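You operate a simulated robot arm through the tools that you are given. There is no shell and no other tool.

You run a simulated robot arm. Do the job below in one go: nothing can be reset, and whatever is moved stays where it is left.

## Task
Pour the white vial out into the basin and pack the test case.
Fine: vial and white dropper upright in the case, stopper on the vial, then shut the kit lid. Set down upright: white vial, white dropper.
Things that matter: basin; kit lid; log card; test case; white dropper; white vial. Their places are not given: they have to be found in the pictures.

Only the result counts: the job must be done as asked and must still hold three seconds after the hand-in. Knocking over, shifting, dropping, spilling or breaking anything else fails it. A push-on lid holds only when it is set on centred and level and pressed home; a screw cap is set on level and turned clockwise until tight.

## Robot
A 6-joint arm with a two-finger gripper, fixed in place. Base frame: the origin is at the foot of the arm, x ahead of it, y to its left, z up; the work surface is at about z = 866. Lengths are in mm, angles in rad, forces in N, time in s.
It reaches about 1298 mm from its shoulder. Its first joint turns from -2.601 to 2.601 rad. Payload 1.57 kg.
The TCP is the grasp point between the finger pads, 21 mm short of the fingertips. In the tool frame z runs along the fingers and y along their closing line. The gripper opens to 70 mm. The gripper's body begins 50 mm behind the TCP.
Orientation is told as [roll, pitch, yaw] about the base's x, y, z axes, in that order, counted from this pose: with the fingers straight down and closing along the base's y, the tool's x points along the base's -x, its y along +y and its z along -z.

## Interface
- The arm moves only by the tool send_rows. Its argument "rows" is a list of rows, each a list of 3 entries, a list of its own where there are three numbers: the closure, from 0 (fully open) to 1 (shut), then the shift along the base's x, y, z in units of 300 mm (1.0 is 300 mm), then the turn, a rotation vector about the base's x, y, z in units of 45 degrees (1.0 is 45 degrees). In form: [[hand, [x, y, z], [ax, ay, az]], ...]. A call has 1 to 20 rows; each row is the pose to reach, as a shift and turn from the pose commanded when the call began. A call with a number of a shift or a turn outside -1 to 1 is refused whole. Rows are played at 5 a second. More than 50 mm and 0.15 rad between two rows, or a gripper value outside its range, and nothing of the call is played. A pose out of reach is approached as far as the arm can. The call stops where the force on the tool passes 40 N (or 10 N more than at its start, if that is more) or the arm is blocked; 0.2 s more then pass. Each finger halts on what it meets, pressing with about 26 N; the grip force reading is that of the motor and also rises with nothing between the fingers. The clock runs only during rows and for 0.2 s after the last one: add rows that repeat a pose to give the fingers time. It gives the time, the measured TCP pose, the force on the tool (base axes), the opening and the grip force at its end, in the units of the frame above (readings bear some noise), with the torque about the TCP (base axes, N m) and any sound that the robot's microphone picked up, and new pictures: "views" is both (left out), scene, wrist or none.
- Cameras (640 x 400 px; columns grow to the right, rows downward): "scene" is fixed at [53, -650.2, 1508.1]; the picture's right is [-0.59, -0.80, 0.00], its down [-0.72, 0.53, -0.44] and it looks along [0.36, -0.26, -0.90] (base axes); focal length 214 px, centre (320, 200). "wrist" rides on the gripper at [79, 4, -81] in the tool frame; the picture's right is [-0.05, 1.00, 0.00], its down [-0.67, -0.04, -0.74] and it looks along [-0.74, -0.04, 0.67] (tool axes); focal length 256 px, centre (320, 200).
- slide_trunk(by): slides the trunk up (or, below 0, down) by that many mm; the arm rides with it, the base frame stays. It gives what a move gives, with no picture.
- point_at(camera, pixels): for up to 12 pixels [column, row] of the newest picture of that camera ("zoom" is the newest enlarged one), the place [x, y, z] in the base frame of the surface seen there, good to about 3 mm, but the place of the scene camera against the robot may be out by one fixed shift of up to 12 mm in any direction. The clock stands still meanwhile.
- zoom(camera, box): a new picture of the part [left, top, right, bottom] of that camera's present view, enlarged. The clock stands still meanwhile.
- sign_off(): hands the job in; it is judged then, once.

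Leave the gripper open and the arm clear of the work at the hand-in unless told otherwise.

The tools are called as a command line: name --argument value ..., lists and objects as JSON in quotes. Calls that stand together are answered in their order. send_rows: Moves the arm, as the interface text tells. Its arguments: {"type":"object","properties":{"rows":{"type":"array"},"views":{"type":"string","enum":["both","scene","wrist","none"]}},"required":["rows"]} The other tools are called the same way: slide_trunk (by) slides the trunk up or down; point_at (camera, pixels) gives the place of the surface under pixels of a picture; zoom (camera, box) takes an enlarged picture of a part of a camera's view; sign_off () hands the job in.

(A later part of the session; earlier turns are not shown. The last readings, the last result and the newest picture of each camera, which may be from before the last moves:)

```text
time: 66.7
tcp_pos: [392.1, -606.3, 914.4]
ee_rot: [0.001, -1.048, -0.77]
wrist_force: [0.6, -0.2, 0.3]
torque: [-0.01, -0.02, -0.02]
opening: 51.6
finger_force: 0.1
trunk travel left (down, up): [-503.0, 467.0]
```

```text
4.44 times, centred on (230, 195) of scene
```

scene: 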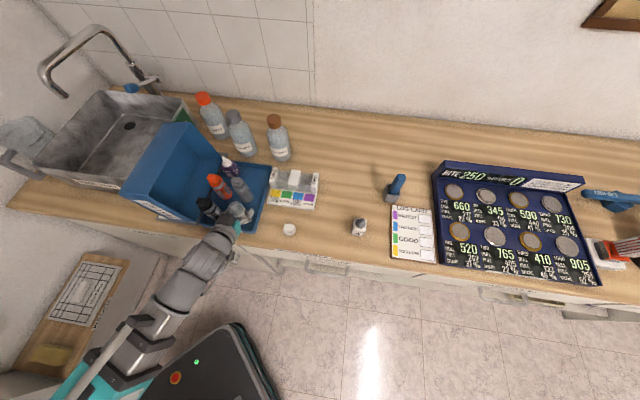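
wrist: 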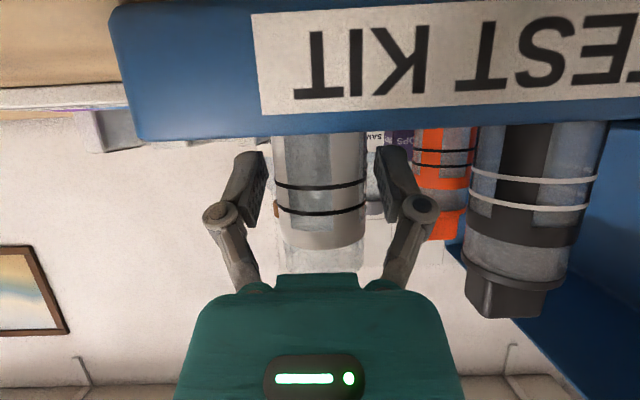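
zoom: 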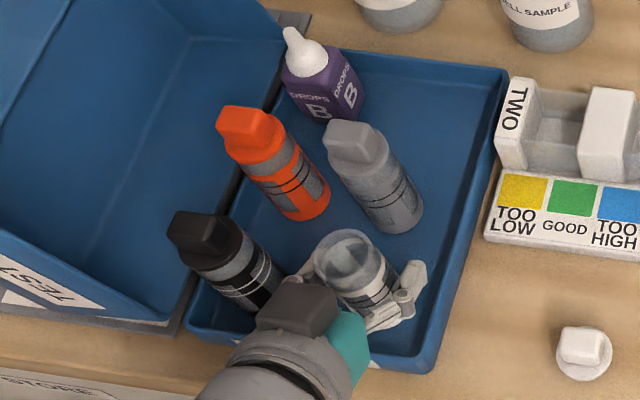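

Released cleanly, with a gap on both sides. Raise 12 mm and draw straight back 90 mm.

slide_trunk --by 12

send_rows --rows '[[0.26, [-0.06, 0.058, 0], [0, 0, 0]], [0.26, [-0.12, 0.116, 0], [0, 0, 0]], [0.26, [-0.17, 0.165, 0], [0, 0, 0]], [0.26, [-0.22, 0.213, 0], [0, 0, 0]]]' --views "both"

zoom --camera "scene" --box '[170, 150, 290, 240]'

```text
time: 67.3
tcp_pos: [392.1, -607.8, 926.6]
ee_rot: [0.002, -1.049, -0.77]
wrist_force: [-0.4, 1.3, -0.7]
torque: [0.0, 0.0, 0.02]
opening: 52.0
finger_force: 0.0
trunk travel left (down, up): [-515.0, 455.0]
```

```text
time: 68.3
tcp_pos: [339.7, -567.1, 926.6]
ee_rot: [0.003, -1.047, -0.77]
wrist_force: [0.6, -0.2, -0.1]
torque: [0.03, 0.0, 0.0]
opening: 51.9
finger_force: 0.0
out of reach, approached as far as the arm can: row 3, 4
trunk travel left (down, up): [-515.0, 455.0]
```

scene: 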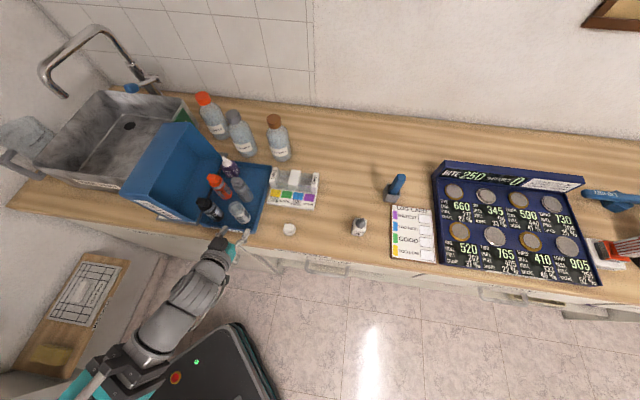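
wrist: 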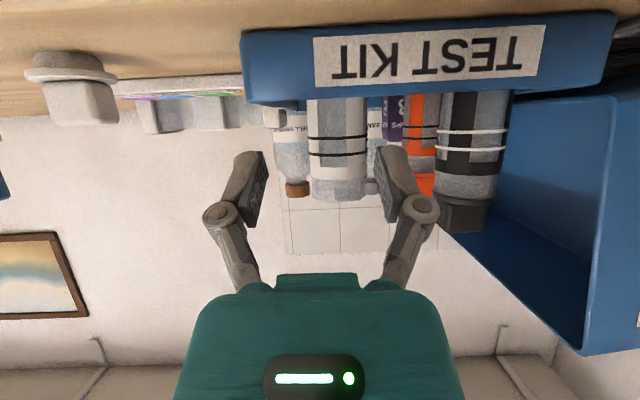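

```text
4.44 times, centred on (230, 195) of scene
```

zoom: 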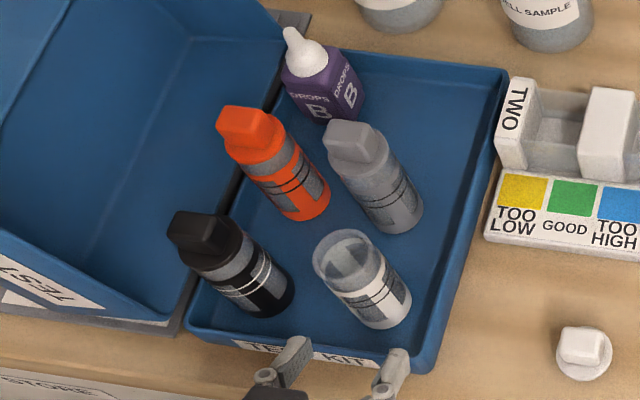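

The vial stands upright in the tray. Next the stopper: raise the trunk 180 mm, turn the fingers straight down and move to a viewing place near (208,-637).

slide_trunk --by 180

send_rows --rows '[[0, [-0.055, -0.03, -0.067], [0.116, 0.1196, 0]], [0, [-0.11, -0.06, -0.128], [0.232, 0.239, 0]], [0, [-0.165, -0.09, -0.181], [0.348, 0.359, 0]], [0, [-0.22, -0.12, -0.226], [0.464, 0.4785, 0]], [0, [-0.275, -0.15, -0.261], [0.58, 0.598, 0]], [0, [-0.33, -0.18, -0.287], [0.696, 0.718, 0]], [0, [-0.385, -0.21, -0.303], [0.812, 0.837, 0]], [0, [-0.44, -0.233, -0.308], [0.928, 0.957, 0]], [0, [-0.44, -0.233, -0.308], [0.928, 0.957, 0]]]' --views "both"

```text
time: 70.3
tcp_pos: [338.7, -567.9, 1106.4]
ee_rot: [0.001, -1.046, -0.768]
wrist_force: [-0.5, 0.0, 1.0]
torque: [0.0, 0.01, -0.01]
opening: 51.7
finger_force: 0.0
trunk travel left (down, up): [-695.0, 275.0]
```

```text
time: 72.3
tcp_pos: [205.9, -637.5, 1011.7]
ee_rot: [0.003, 0.003, -0.769]
wrist_force: [0.5, 0.0, 1.1]
torque: [0.0, 0.0, 0.02]
opening: 69.9
finger_force: 0.1
trunk travel left (down, up): [-695.0, 275.0]
```

scene: 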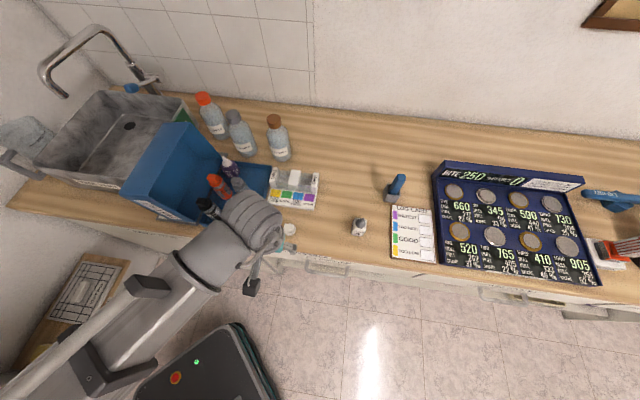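
wrist: 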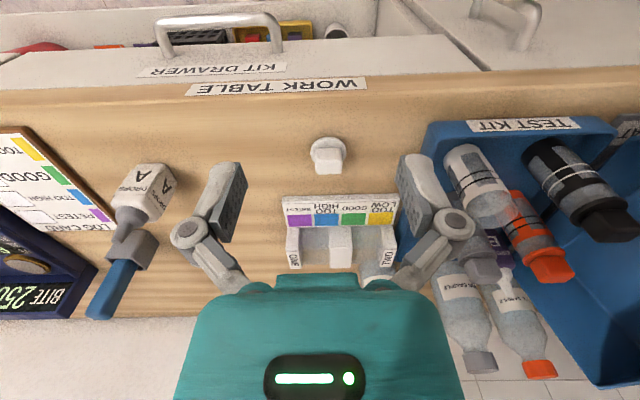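

The stopper is at (328,155). Zoom on it for measuring.

zoom --camera "wrist" --box '[288, 125, 368, 185]'

```text
6.67 times, centred on (328, 155) of wrist
```

zoom: 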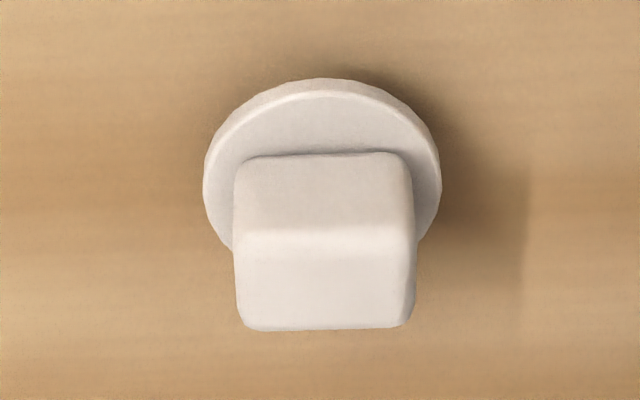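

point_at --camera "zoom" --pixels '[[209, 185], [436, 185], [320, 96], [240, 240], [410, 236], [248, 322], [402, 320], [325, 280], [250, 170], [400, 165], [320, 130], [100, 200]]'

point_at --camera "zoom" --pixels '[[260, 300], [390, 300], [320, 310], [320, 245], [245, 200], [405, 200], [320, 165], [320, 200], [225, 130], [415, 130], [320, 84], [550, 250]]'

```text
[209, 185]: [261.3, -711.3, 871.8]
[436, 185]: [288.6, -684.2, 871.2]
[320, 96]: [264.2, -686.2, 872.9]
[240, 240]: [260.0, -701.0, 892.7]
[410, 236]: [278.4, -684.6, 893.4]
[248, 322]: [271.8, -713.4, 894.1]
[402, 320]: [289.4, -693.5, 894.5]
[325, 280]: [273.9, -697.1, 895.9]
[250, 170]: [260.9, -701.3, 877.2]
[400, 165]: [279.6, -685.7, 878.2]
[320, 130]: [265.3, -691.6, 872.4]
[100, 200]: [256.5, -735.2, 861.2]
```

```text
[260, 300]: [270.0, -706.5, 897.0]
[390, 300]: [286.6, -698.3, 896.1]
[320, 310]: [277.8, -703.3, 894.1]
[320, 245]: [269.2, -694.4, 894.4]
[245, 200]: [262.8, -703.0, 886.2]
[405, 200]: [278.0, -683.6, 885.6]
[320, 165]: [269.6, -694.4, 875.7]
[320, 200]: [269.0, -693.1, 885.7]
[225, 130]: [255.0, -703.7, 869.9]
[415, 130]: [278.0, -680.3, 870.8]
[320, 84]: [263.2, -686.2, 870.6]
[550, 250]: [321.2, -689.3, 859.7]
```

Stopper centre (275,-698), grip block 25 × 17 mm, top z≈894.5, disc top z≈872. I move over it and lower so that the fingertips stay just above the disc (TCP z≈897).

send_rows --rows '[[0, [0.077, -0.0675, 0], [0, 0, 0]], [0, [0.154, -0.135, 0], [0, 0, 0]], [0, [0.2303, -0.2027, 0], [0, 0, 0]], [0, [0.2303, -0.2027, 0], [0, 0, 0]]]' --views "none"

slide_trunk --by -75

send_rows --rows '[[0, [0, 0, 0], [0, 0, 0]]]' --views "both"

```text
time: 73.3
tcp_pos: [276.3, -700.0, 1013.4]
ee_rot: [0.004, 0.0, -0.77]
wrist_force: [-0.7, 0.1, -0.5]
torque: [0.0, 0.03, 0.02]
opening: 69.7
finger_force: 0.1
trunk travel left (down, up): [-695.0, 275.0]
```

```text
time: 74.4
tcp_pos: [274.9, -699.2, 938.5]
ee_rot: [0.003, 0.0, -0.771]
wrist_force: [0.3, 1.1, 0.4]
torque: [0.02, -0.03, 0.02]
opening: 69.9
finger_force: 0.1
trunk travel left (down, up): [-620.0, 350.0]
```

```text
time: 74.8
tcp_pos: [275.0, -700.2, 938.4]
ee_rot: [0.004, 0.0, -0.768]
wrist_force: [0.0, 0.2, -0.2]
torque: [0.0, 0.02, -0.02]
opening: 69.9
finger_force: 0.1
trunk travel left (down, up): [-620.0, 350.0]
```

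scene: 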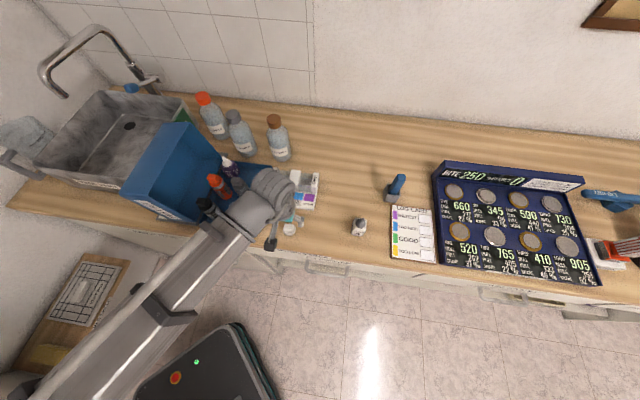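
wrist: 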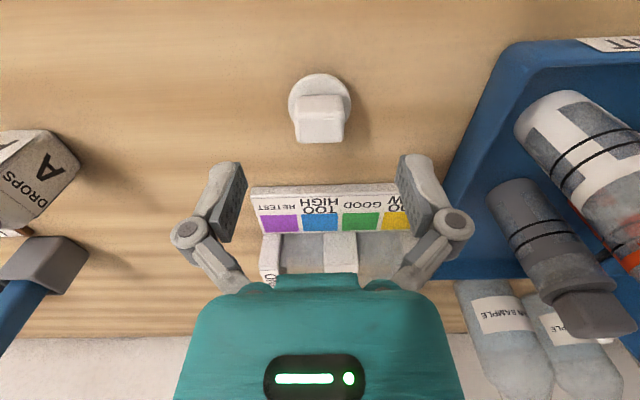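

The stopper is centred between the fingers (column ~321). Lower 41 mm to grip height.

slide_trunk --by -41

send_rows --rows '[[0, [0, 0, 0], [0, 0, 0]]]' --views "both"

zoom --camera "wrist" --box '[180, 100, 480, 290]'

```text
time: 75.7
tcp_pos: [275.5, -700.0, 897.2]
ee_rot: [0.003, -0.001, -0.769]
wrist_force: [0.2, 0.3, -0.2]
torque: [0.01, -0.03, 0.02]
opening: 69.9
finger_force: 0.1
trunk travel left (down, up): [-579.0, 391.0]
```

```text
time: 76.1
tcp_pos: [275.1, -699.2, 897.5]
ee_rot: [0.003, 0.0, -0.769]
wrist_force: [-0.1, -0.3, 0.5]
torque: [0.0, 0.01, -0.01]
opening: 69.9
finger_force: 0.0
trunk travel left (down, up): [-579.0, 391.0]
```

scene: 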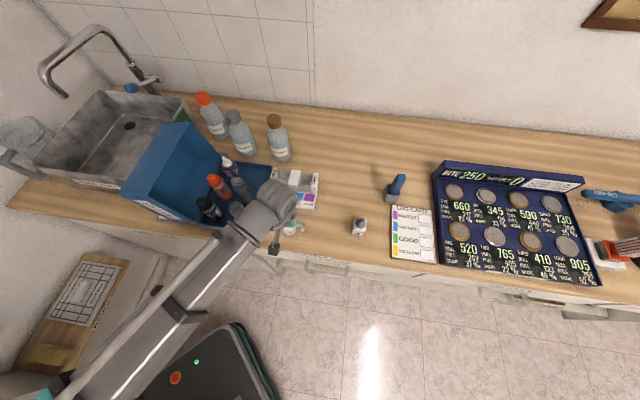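
wrist: 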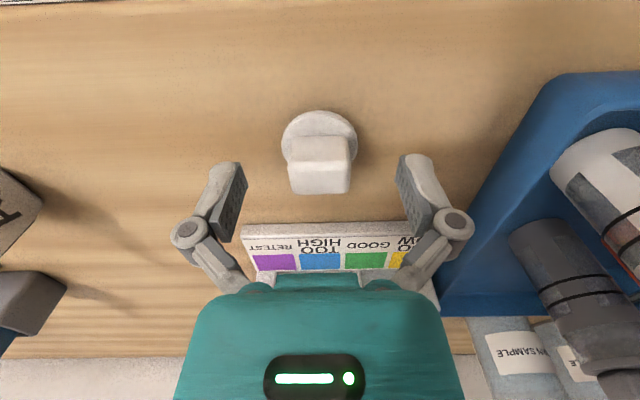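

```text
2.11 times, centred on (330, 195) of wrist
```

zoom: 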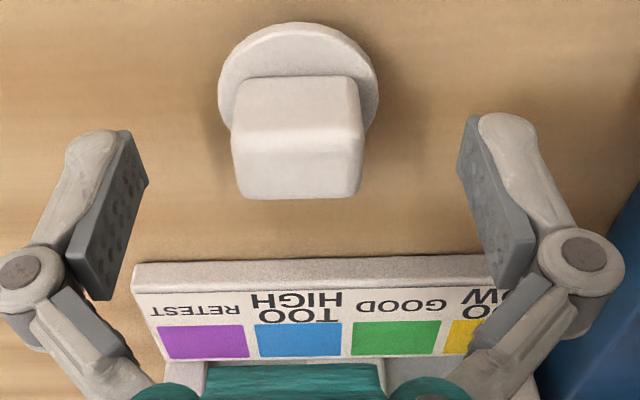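

The grip block sits right at the TCP point (~(320,180)). Close on it.

send_rows --rows '[[0.4, [0, 0, 0], [0, 0, 0]], [0.7, [0, 0, 0], [0, 0, 0]], [1, [0, 0, 0], [0, 0, 0]], [1, [0, 0, 0], [0, 0, 0]], [1, [0, 0, 0], [0, 0, 0]], [1, [0, 0, 0], [0, 0, 0]]]' --views "wrist"

```text
time: 77.5
tcp_pos: [275.1, -699.5, 897.8]
ee_rot: [0.005, 0.0, -0.77]
wrist_force: [-0.2, -0.2, 1.3]
torque: [0.0, 0.02, 0.02]
opening: 26.4
finger_force: 26.2
trunk travel left (down, up): [-579.0, 391.0]
```

wrist: 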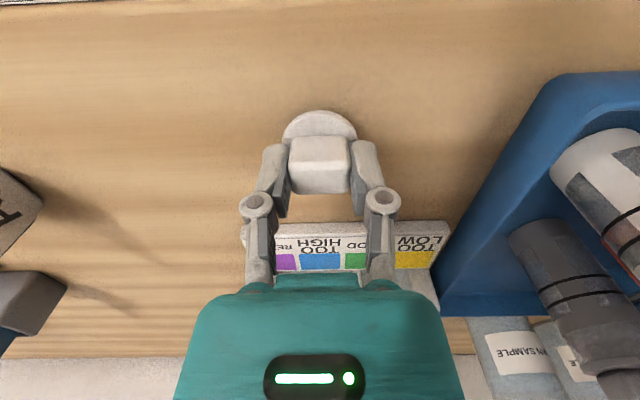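

Gripped at 26 mm. Lift 115 mm and go to a viewing place in front of the vial to measure its exact axis.

slide_trunk --by 115

send_rows --rows '[[1, [0.045, 0.128, 0], [0, 0, 0]], [1, [0.09, 0.256, 0], [0, 0, 0]], [1, [0.135, 0.384, 0], [0, 0, 0]], [1, [0.18, 0.51, 0], [0, 0, 0]], [1, [0.18, 0.51, 0], [0, 0, 0]]]' --views "both"

```text
time: 78.9
tcp_pos: [276.4, -700.0, 1013.6]
ee_rot: [0.003, 0.0, -0.768]
wrist_force: [-0.1, 0.2, 0.0]
torque: [-0.01, -0.04, -0.01]
opening: 26.3
finger_force: 25.6
trunk travel left (down, up): [-694.0, 276.0]
```

```text
time: 80.1
tcp_pos: [328.5, -546.3, 1012.8]
ee_rot: [0.005, 0.001, -0.77]
wrist_force: [0.3, 0.2, 0.1]
torque: [0.0, 0.01, -0.01]
opening: 26.5
finger_force: 26.5
trunk travel left (down, up): [-694.0, 276.0]
```

scene: 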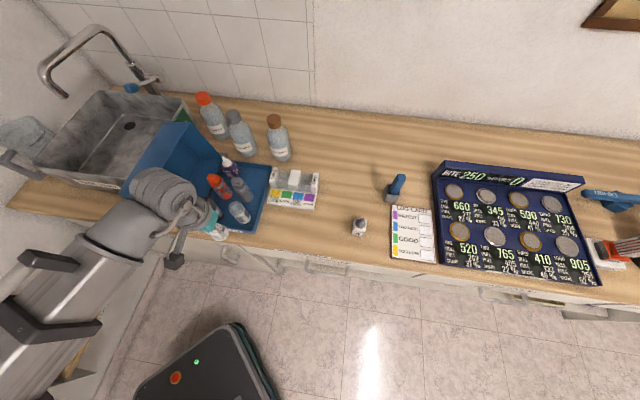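
wrist: 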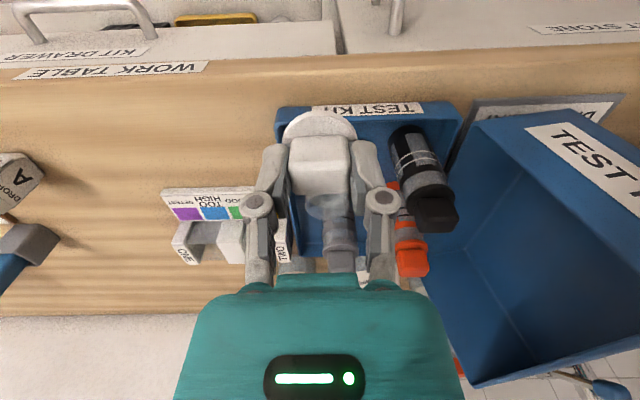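

The held stopper hides the vial; I shift 90 mm sideways to see it beside the hand.

send_rows --rows '[[1, [-0.105, -0.108, 0], [0, 0, 0]], [1, [-0.209, -0.215, 0], [0, 0, 0]], [1, [-0.209, -0.215, 0], [0, 0, 0]]]' --views "wrist"

zoom --camera "wrist" --box '[390, 100, 510, 200]'

```text
time: 80.9
tcp_pos: [265.2, -613.0, 1012.3]
ee_rot: [0.003, 0.002, -0.77]
wrist_force: [-0.3, -0.2, -0.5]
torque: [0.02, -0.02, 0.01]
opening: 26.2
finger_force: 26.0
trunk travel left (down, up): [-694.0, 276.0]
```

wrist: 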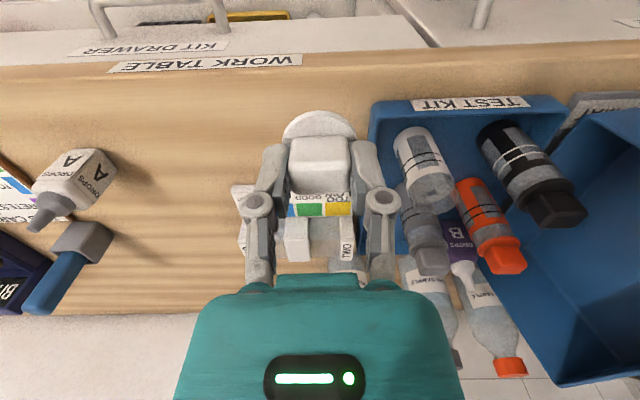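

```text
4.00 times, centred on (450, 150) of wrist
```

zoom: 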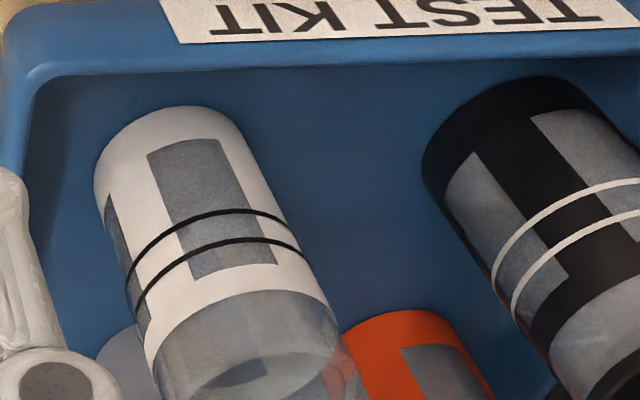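

zoom --camera "wrist" --box '[385, 120, 481, 216]'

```text
4.17 times, centred on (433, 168) of wrist
```

zoom: 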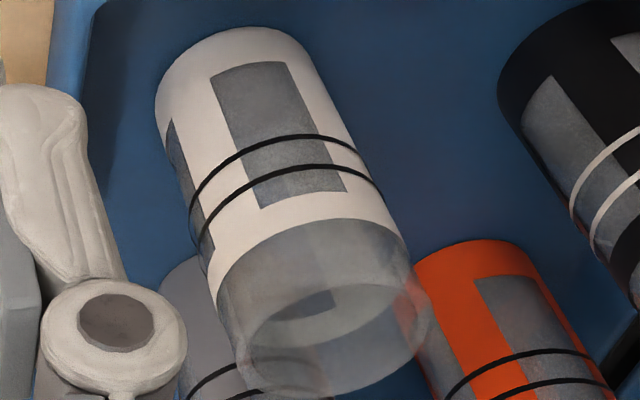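

point_at --camera "zoom" --pixels '[[162, 110], [240, 40], [305, 60], [212, 270], [300, 205], [392, 235], [270, 170], [340, 125], [235, 230], [345, 215], [185, 180], [270, 110]]'

zoom --camera "scene" --box '[215, 190, 265, 235]'

```text
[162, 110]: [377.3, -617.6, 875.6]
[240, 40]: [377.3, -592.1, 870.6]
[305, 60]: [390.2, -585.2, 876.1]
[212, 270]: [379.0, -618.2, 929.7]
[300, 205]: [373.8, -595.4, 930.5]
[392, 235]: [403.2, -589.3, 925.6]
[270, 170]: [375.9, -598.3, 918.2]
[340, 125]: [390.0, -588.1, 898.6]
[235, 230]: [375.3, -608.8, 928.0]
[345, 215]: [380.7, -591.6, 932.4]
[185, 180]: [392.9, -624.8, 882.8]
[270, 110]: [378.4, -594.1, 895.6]
```

```text
8.89 times, centred on (240, 212) of scene
```

zoom: 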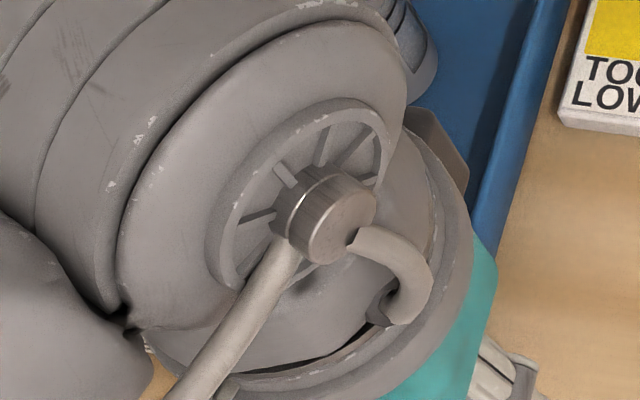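

Circle fit of the label points puts the vial axis at about (392,-606). Now I measure the held stopper's disc relative to the TCP.

zoom --camera "wrist" --box '[270, 100, 370, 200]'

```text
4.00 times, centred on (320, 150) of wrist
```

zoom: 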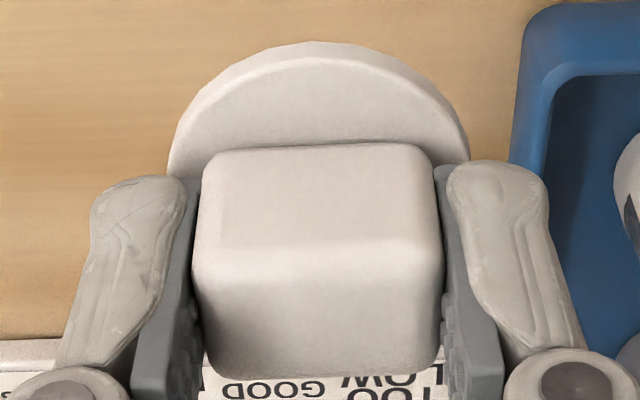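

point_at --camera "zoom" --pixels '[[318, 65], [318, 50], [180, 150], [460, 150], [230, 90], [410, 90], [215, 255], [425, 255], [230, 355], [420, 350], [320, 300], [320, 200]]'

```text
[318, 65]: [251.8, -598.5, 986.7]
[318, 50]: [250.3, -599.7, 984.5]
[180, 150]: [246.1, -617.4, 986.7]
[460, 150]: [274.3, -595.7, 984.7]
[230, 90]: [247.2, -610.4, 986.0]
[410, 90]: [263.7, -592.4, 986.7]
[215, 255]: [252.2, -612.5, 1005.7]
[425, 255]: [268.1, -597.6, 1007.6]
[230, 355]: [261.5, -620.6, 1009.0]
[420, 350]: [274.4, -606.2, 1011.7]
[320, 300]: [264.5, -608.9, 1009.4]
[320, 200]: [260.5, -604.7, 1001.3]
```

Disc offset from the TCP is under 1 mm. Move over the vial: TCP to (392.3,-606.6).

send_rows --rows '[[1, [0.14, 0.007, 0], [0, 0, 0]], [1, [0.28, 0.014, 0], [0, 0, 0]], [1, [0.4237, 0.0213, 0], [0, 0, 0]], [1, [0.4237, 0.0213, 0], [0, 0, 0]], [1, [0.4237, 0.0213, 0], [0, 0, 0]]]' --views "both"

zoom --camera "scene" --box '[190, 170, 270, 240]'

```text
time: 82.1
tcp_pos: [393.9, -608.0, 1012.1]
ee_rot: [0.003, 0.001, -0.769]
wrist_force: [0.5, -0.7, -0.2]
torque: [-0.06, 0.0, -0.03]
opening: 26.5
finger_force: 25.9
trunk travel left (down, up): [-694.0, 276.0]
```

scene: 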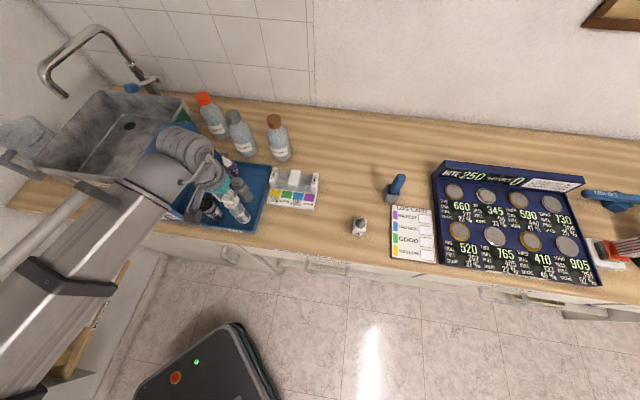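
wrist: 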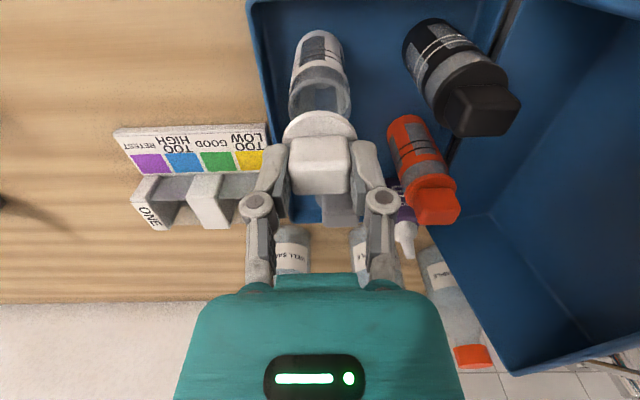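

```text
5.71 times, centred on (230, 205) of scene
```

zoom: 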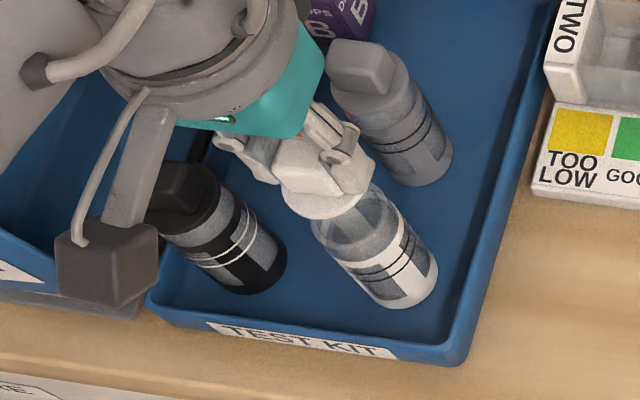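

zoom --camera "wrist" --box '[270, 20, 370, 140]'

send_rows --rows '[[1, [0, 0, 0], [0, 0, 0]]]' --views "none"

send_rows --rows '[[1, [0, 0, 0], [0, 0, 0]]]' --views "none"

send_rows --rows '[[1, [0, 0, 0], [0, 0, 0]]]' --views "none"

```text
3.33 times, centred on (320, 80) of wrist
```

zoom: 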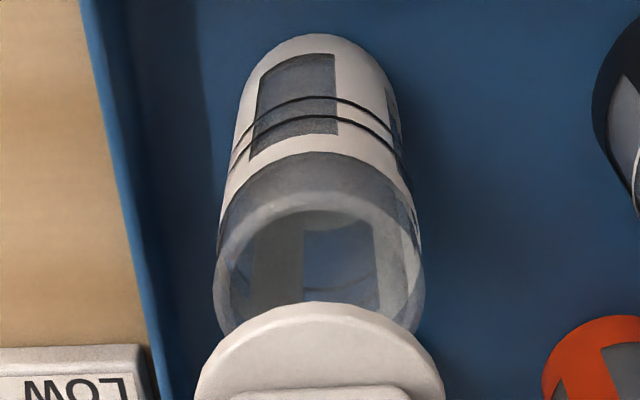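

```text
time: 82.5
tcp_pos: [393.0, -606.3, 1013.0]
ee_rot: [0.004, -0.001, -0.77]
wrist_force: [0.2, 0.6, 0.5]
torque: [0.01, -0.01, -0.01]
opening: 26.7
finger_force: 26.6
trunk travel left (down, up): [-694.0, 276.0]
```

```text
time: 82.9
tcp_pos: [394.6, -606.6, 1012.0]
ee_rot: [0.002, 0.001, -0.77]
wrist_force: [-1.0, 0.0, -1.0]
torque: [0.0, 0.0, -0.02]
opening: 26.6
finger_force: 26.2
trunk travel left (down, up): [-694.0, 276.0]
```

```text
time: 83.3
tcp_pos: [392.5, -606.9, 1013.2]
ee_rot: [0.004, 0.0, -0.769]
wrist_force: [0.8, -0.8, -0.3]
torque: [-0.02, 0.01, 0.03]
opening: 26.5
finger_force: 25.5
trunk travel left (down, up): [-694.0, 276.0]
```

Readings average TCP (393.5,-607.0). I re-measure the vial's label and rim from this view to fix the front-back offset.

point_at --camera "zoom" --pixels '[[315, 198], [217, 285], [420, 285], [310, 45], [240, 150], [395, 150], [310, 145], [265, 70], [365, 70], [280, 150], [350, 150], [230, 185]]'

```text
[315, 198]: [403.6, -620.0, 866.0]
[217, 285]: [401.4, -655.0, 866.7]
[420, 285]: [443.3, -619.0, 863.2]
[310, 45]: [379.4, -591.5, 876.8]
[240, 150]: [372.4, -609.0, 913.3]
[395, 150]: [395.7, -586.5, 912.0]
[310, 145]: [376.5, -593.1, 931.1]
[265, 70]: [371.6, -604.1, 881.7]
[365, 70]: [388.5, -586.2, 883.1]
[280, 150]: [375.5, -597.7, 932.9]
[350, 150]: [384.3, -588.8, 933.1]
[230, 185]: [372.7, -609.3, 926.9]
```

The vial axis is ~2 mm nearer than the stopper axis. Correct by 2 mm, then lower 18 mm toward the rim.

send_rows --rows '[[1, [-0.0048, 0.0046, 0], [0, 0, 0]], [1, [-0.0048, 0.0046, 0], [0, 0, 0]]]' --views "none"

slide_trunk --by -20

send_rows --rows '[[1, [0, 0, 0], [0, 0, 0]]]' --views "both"

zoom --camera "scene" --box '[205, 180, 261, 235]'

zoom --camera "wrist" --box '[260, 30, 380, 200]'

```text
time: 83.9
tcp_pos: [392.7, -604.4, 1012.2]
ee_rot: [0.002, 0.0, -0.77]
wrist_force: [0.2, 0.1, 0.0]
torque: [0.0, 0.0, 0.0]
opening: 26.3
finger_force: 25.6
trunk travel left (down, up): [-694.0, 276.0]
```

```text
time: 84.6
tcp_pos: [392.0, -604.6, 992.8]
ee_rot: [0.004, 0.002, -0.769]
wrist_force: [0.3, -0.3, -0.2]
torque: [0.0, -0.02, 0.0]
opening: 26.5
finger_force: 25.4
trunk travel left (down, up): [-674.0, 296.0]
```

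```text
time: 85.0
tcp_pos: [392.0, -604.0, 991.9]
ee_rot: [0.003, 0.0, -0.769]
wrist_force: [-0.7, -0.4, 0.9]
torque: [0.01, 0.02, -0.01]
opening: 26.3
finger_force: 26.1
trunk travel left (down, up): [-674.0, 296.0]
```

scene: 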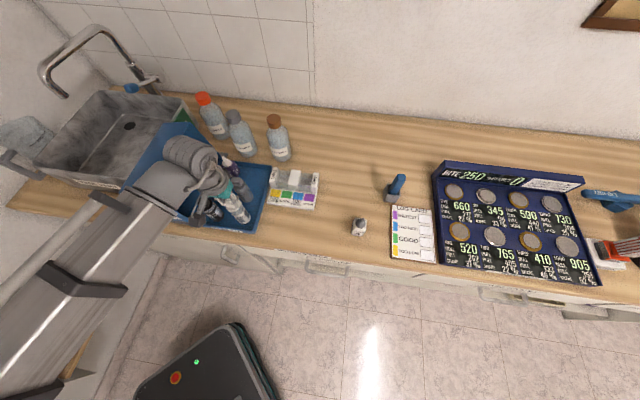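
wrist: 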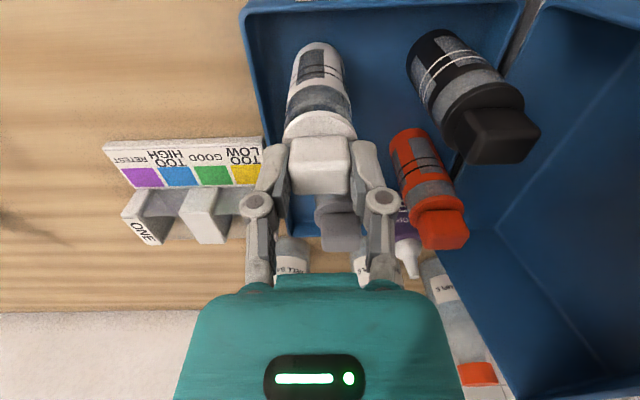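

```text
7.27 times, centred on (233, 208) of scene
```

zoom: 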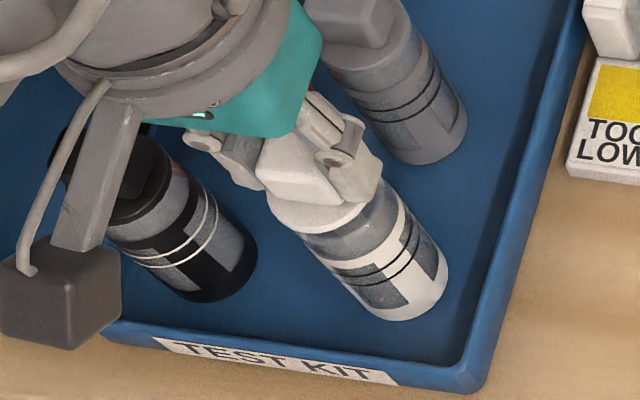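

```text
2.35 times, centred on (320, 115) of wrist
```

zoom: 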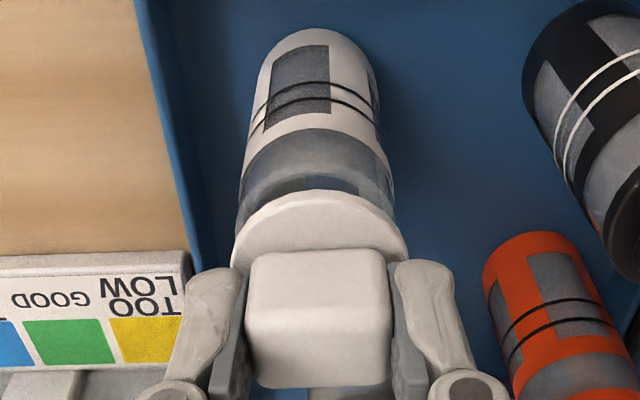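

The disc is about 1 mm too far to the right relative to the vial (columns). I correct by ~1 mm and lower in small steps watching force.

send_rows --rows '[[1, [-0.0011, -0.0036, 0], [0, 0, 0]], [1, [-0.0011, -0.0036, 0], [0, 0, 0]]]' --views "none"

slide_trunk --by -3

slide_trunk --by -2

slide_trunk --by -2

```text
time: 85.6
tcp_pos: [391.9, -606.2, 991.8]
ee_rot: [0.001, -0.001, -0.77]
wrist_force: [-0.4, -0.1, -0.3]
torque: [-0.02, 0.03, 0.0]
opening: 26.4
finger_force: 26.4
trunk travel left (down, up): [-674.0, 296.0]
```

```text
time: 86.1
tcp_pos: [391.4, -605.8, 988.5]
ee_rot: [0.004, 0.001, -0.769]
wrist_force: [0.1, -0.1, 0.2]
torque: [0.02, 0.0, 0.0]
opening: 26.4
finger_force: 25.7
trunk travel left (down, up): [-671.0, 299.0]
```

```text
time: 86.6
tcp_pos: [391.8, -606.4, 987.8]
ee_rot: [0.004, 0.002, -0.77]
wrist_force: [0.2, 0.4, -0.1]
torque: [0.01, 0.01, 0.02]
opening: 26.6
finger_force: 26.2
trunk travel left (down, up): [-669.0, 301.0]
```

```text
time: 87.2
tcp_pos: [391.3, -606.7, 984.5]
ee_rot: [0.003, -0.001, -0.769]
wrist_force: [0.0, 0.3, -1.0]
torque: [-0.02, 0.0, 0.03]
opening: 26.3
finger_force: 26.4
trunk travel left (down, up): [-667.0, 303.0]
```

No contact yet at z 985. Look, then continue.

send_rows --rows '[[1, [0, 0, 0], [0, 0, 0]]]' --views "both"

zoom --camera "scene" --box '[205, 180, 261, 235]'

zoom --camera "wrist" --box '[270, 40, 370, 190]'

```text
time: 87.5
tcp_pos: [391.4, -606.3, 984.7]
ee_rot: [0.004, -0.001, -0.771]
wrist_force: [-0.1, -0.3, -0.1]
torque: [-0.03, 0.01, 0.01]
opening: 26.5
finger_force: 26.0
trunk travel left (down, up): [-667.0, 303.0]
```

scene: 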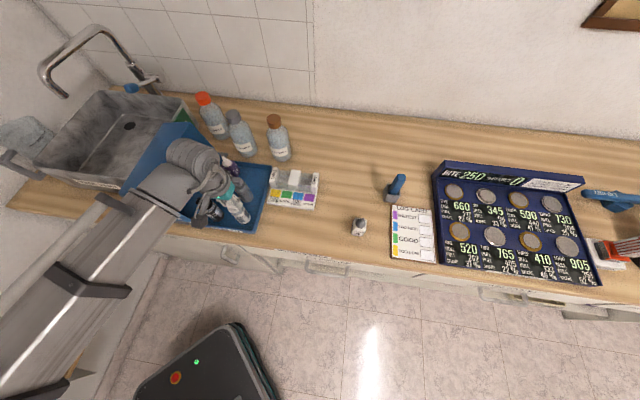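
wrist: 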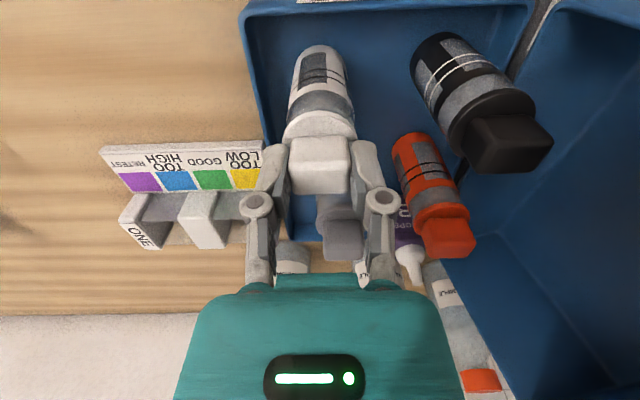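

```text
7.27 times, centred on (233, 208) of scene
```

zoom: 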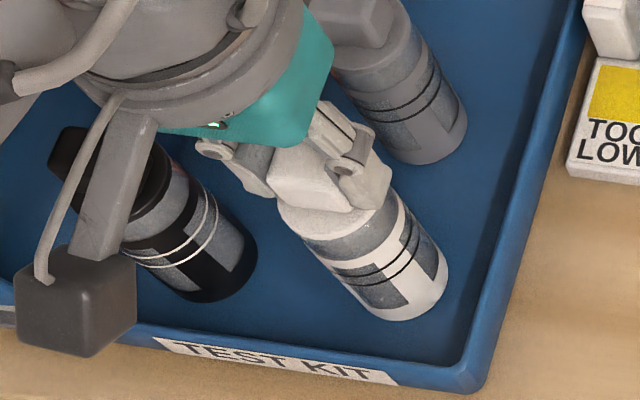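

```text
2.67 times, centred on (320, 115) of wrist
```

zoom: 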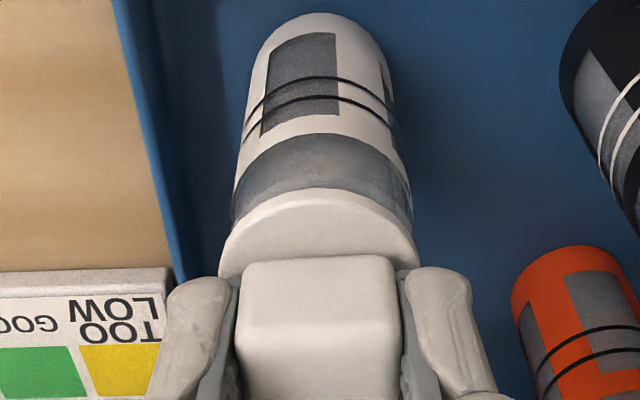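

The plug is entering, aligned. By comparison with the other stoppered vials it should seat about 3 mm lower. Step down and watch force.

slide_trunk --by -1.5

slide_trunk --by -1.5

slide_trunk --by -1.5

```text
time: 88.1
tcp_pos: [391.5, -606.2, 984.5]
ee_rot: [0.003, -0.001, -0.771]
wrist_force: [-0.7, -0.1, 0.0]
torque: [-0.02, -0.03, -0.02]
opening: 26.5
finger_force: 26.2
trunk travel left (down, up): [-665.0, 305.0]
```

```text
time: 88.6
tcp_pos: [392.2, -605.8, 981.5]
ee_rot: [0.004, -0.001, -0.768]
wrist_force: [-0.5, 0.7, -0.2]
torque: [0.01, 0.02, 0.0]
opening: 26.5
finger_force: 26.1
trunk travel left (down, up): [-664.0, 306.0]
```

```text
time: 89.1
tcp_pos: [392.1, -605.1, 981.4]
ee_rot: [0.002, -0.001, -0.769]
wrist_force: [-0.2, -0.3, 0.5]
torque: [0.01, 0.0, -0.01]
opening: 26.2
finger_force: 26.3
trunk travel left (down, up): [-662.0, 308.0]
```

slide_trunk --by -2

slide_trunk --by -1

slide_trunk --by -1

```text
time: 89.6
tcp_pos: [392.1, -605.7, 979.9]
ee_rot: [0.003, -0.002, -0.769]
wrist_force: [0.6, -1.6, 18.3]
torque: [-0.24, -0.16, -0.03]
opening: 26.4
finger_force: 26.0
trunk travel left (down, up): [-660.0, 310.0]
heard: snap
```

```text
time: 90.1
tcp_pos: [391.9, -604.6, 978.8]
ee_rot: [0.005, -0.003, -0.768]
wrist_force: [2.4, -1.7, 29.1]
torque: [-0.15, -0.13, 0.01]
opening: 26.4
finger_force: 26.0
trunk travel left (down, up): [-659.0, 311.0]
```

```text
time: 90.6
tcp_pos: [392.0, -605.0, 978.4]
ee_rot: [0.004, -0.001, -0.771]
wrist_force: [1.0, -1.5, 28.1]
torque: [0.0, -0.02, 0.0]
opening: 26.4
finger_force: 26.0
trunk travel left (down, up): [-658.0, 312.0]
```

I heard a snap at z≈980 with about 29 N: the stopper is home. Relieve the pressure by 2 mm, then open the fingers to ~46 mm.

slide_trunk --by 2

send_rows --rows '[[0.34, [0, 0, 0], [0, 0, 0]], [0.34, [0, 0, 0], [0, 0, 0]], [0.34, [0, 0, 0], [0, 0, 0]], [0.34, [0, 0, 0], [0, 0, 0]]]' --views "wrist"

```text
time: 91.1
tcp_pos: [391.2, -605.5, 978.1]
ee_rot: [0.003, 0.001, -0.769]
wrist_force: [0.3, 0.1, 0.1]
torque: [0.0, -0.01, 0.05]
opening: 26.2
finger_force: 25.9
trunk travel left (down, up): [-660.0, 310.0]
heard: snap
```

```text
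time: 92.1
tcp_pos: [391.7, -606.1, 978.4]
ee_rot: [0.004, 0.0, -0.769]
wrist_force: [-0.7, 0.0, 0.5]
torque: [0.03, 0.02, -0.01]
opening: 46.2
finger_force: 0.0
trunk travel left (down, up): [-660.0, 310.0]
```

wrist: 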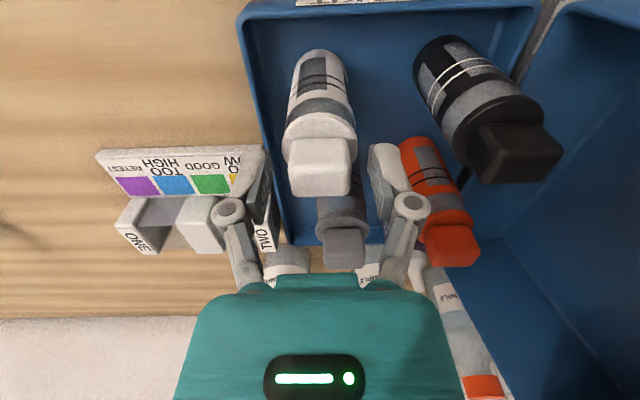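

A second snap came while raising, so the stopper might have been pulled loose again by the grip. I raise clear, close the fingers, and press it home from above without gripping it.

slide_trunk --by 45

send_rows --rows '[[1, [0, 0, 0], [0, 0, 0]], [1, [0, 0, 0], [0, 0, 0]], [1, [0, 0, 0], [0, 0, 0]], [1, [0, 0, 0], [0, 0, 0]], [1, [0, 0, 0], [0, 0, 0]]]' --views "both"

zoom --camera "wrist" --box '[250, 10, 400, 220]'

zoom --camera "scene" --box '[205, 180, 261, 235]'

```text
time: 93.0
tcp_pos: [391.5, -605.6, 1023.7]
ee_rot: [0.004, 0.0, -0.769]
wrist_force: [0.0, -0.7, 0.6]
torque: [-0.01, 0.02, 0.0]
opening: 46.2
finger_force: 0.2
trunk travel left (down, up): [-705.0, 265.0]
```

```text
time: 94.2
tcp_pos: [391.2, -604.9, 1024.5]
ee_rot: [0.004, 0.0, -0.771]
wrist_force: [-0.2, 0.3, 0.1]
torque: [0.0, 0.05, 0.02]
opening: 0.0
finger_force: 26.0
trunk travel left (down, up): [-705.0, 265.0]
```

scene: 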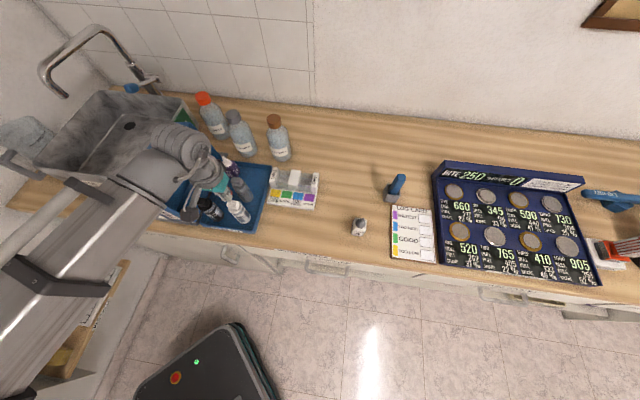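
wrist: 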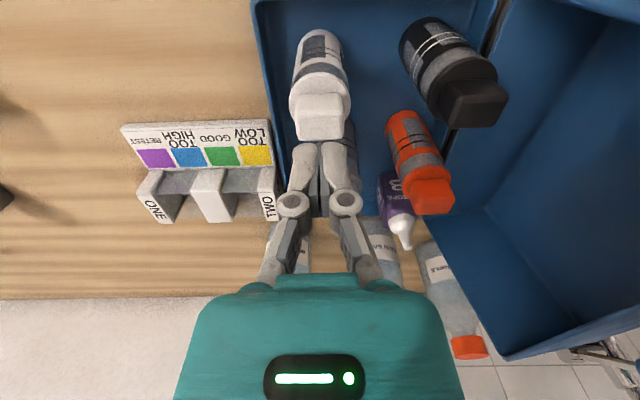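

```text
1.90 times, centred on (325, 115) of wrist
```

zoom: 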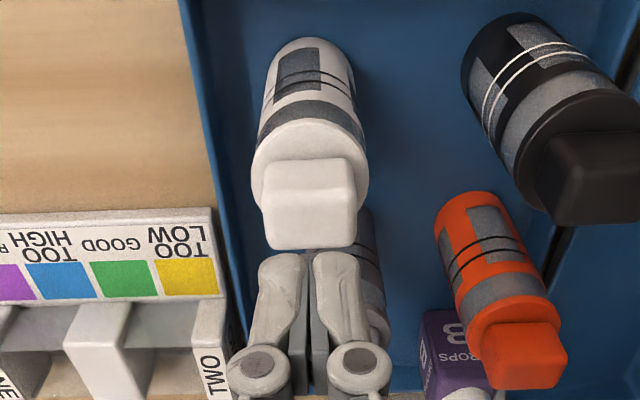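

```text
7.27 times, centred on (233, 208) of scene
```

zoom: 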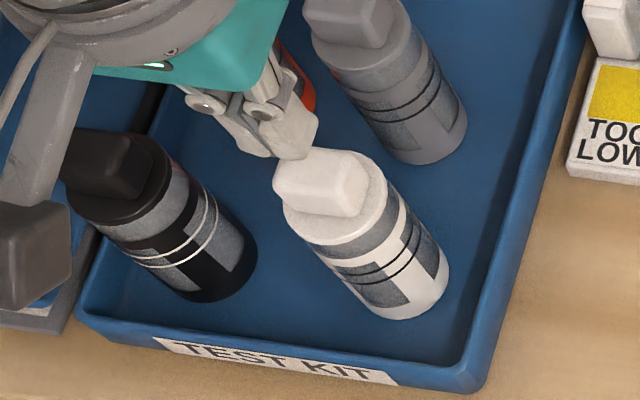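

Stopper is on, level to the eye. Compare knob-top heights with the black and grey vials in this zoom.

point_at --camera "zoom" --pixels '[[325, 170], [345, 180], [315, 185], [100, 150], [120, 165], [345, 12], [355, 20], [330, 240], [150, 190], [370, 60], [400, 215], [230, 240]]'

point_at --camera "wrist" --pixels '[[320, 125], [315, 130], [325, 118], [475, 105], [485, 100], [433, 195], [437, 200], [320, 80], [440, 60], [405, 130]]'

```text
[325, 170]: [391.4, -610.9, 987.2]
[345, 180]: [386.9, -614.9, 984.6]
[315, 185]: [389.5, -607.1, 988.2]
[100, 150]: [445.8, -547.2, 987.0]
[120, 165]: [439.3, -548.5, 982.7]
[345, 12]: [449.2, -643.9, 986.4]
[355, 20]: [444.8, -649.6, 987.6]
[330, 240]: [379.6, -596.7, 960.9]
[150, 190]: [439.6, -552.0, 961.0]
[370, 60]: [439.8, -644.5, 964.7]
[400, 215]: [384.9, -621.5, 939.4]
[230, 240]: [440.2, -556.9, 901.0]
```

```text
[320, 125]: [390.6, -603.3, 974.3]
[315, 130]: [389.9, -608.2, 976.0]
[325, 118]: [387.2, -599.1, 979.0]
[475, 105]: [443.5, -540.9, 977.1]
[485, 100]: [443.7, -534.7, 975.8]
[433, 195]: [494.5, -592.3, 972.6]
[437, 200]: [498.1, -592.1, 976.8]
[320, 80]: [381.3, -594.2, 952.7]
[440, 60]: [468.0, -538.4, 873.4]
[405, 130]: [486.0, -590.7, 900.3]
```

Knob top is level with the others (~976–987 in each frame). Now press from above with closed fingers to be sure; listen for a snap.

slide_trunk --by -25

slide_trunk --by -2

slide_trunk --by -2

```text
time: 94.9
tcp_pos: [391.3, -606.0, 998.9]
ee_rot: [0.005, 0.0, -0.771]
wrist_force: [-0.5, -0.8, 3.5]
torque: [0.02, -0.02, 0.01]
opening: 5.9
finger_force: 26.3
trunk travel left (down, up): [-680.0, 290.0]
```

```text
time: 95.5
tcp_pos: [391.1, -604.6, 998.7]
ee_rot: [0.003, -0.002, -0.77]
wrist_force: [0.9, -1.3, 25.4]
torque: [-0.09, -0.02, 0.01]
opening: 6.0
finger_force: 25.6
trunk travel left (down, up): [-678.0, 292.0]
```

```text
time: 95.8
tcp_pos: [391.0, -604.5, 997.8]
ee_rot: [0.001, -0.005, -0.77]
wrist_force: [1.3, -2.3, 36.2]
torque: [-0.05, -0.07, -0.02]
opening: 5.8
finger_force: 26.2
trunk travel left (down, up): [-677.0, 293.0]
stopped: the force on the tool passed its limit at 44 N (the readings are from after the stop); the commanded pose is now the measured one
```

Pressed to 44 N with no new snap, so it was already seated. To verify, I'll raise, open, re-grip the knob lightly and lift a few mm to see that the vial comes with the stopper.

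slide_trunk --by 16

send_rows --rows '[[0.34, [0, 0, 0], [0, 0, 0]], [0.34, [0, 0, 0], [0, 0, 0]], [0.34, [0, 0, 0], [0, 0, 0]], [0.34, [0, 0, 0], [0, 0, 0]]]' --views "wrist"

```text
time: 96.5
tcp_pos: [392.6, -606.5, 1010.8]
ee_rot: [0.003, 0.0, -0.769]
wrist_force: [-0.4, -0.1, -0.5]
torque: [0.01, 0.01, 0.03]
opening: 0.2
finger_force: 26.0
trunk travel left (down, up): [-693.0, 277.0]
```

```text
time: 97.5
tcp_pos: [392.4, -606.3, 1012.5]
ee_rot: [0.003, 0.0, -0.77]
wrist_force: [-0.4, 0.1, -0.6]
torque: [-0.01, -0.03, -0.01]
opening: 46.3
finger_force: 0.1
trunk travel left (down, up): [-693.0, 277.0]
```

wrist: 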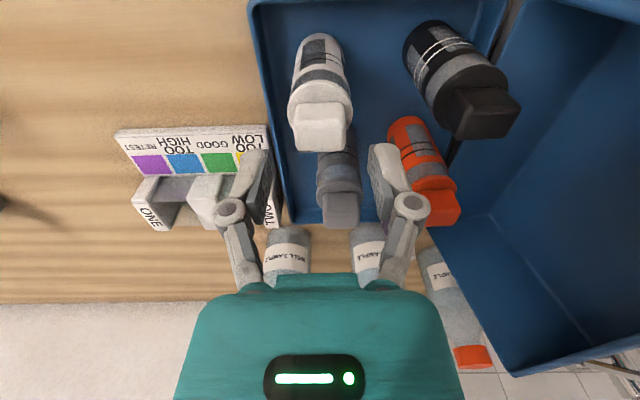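

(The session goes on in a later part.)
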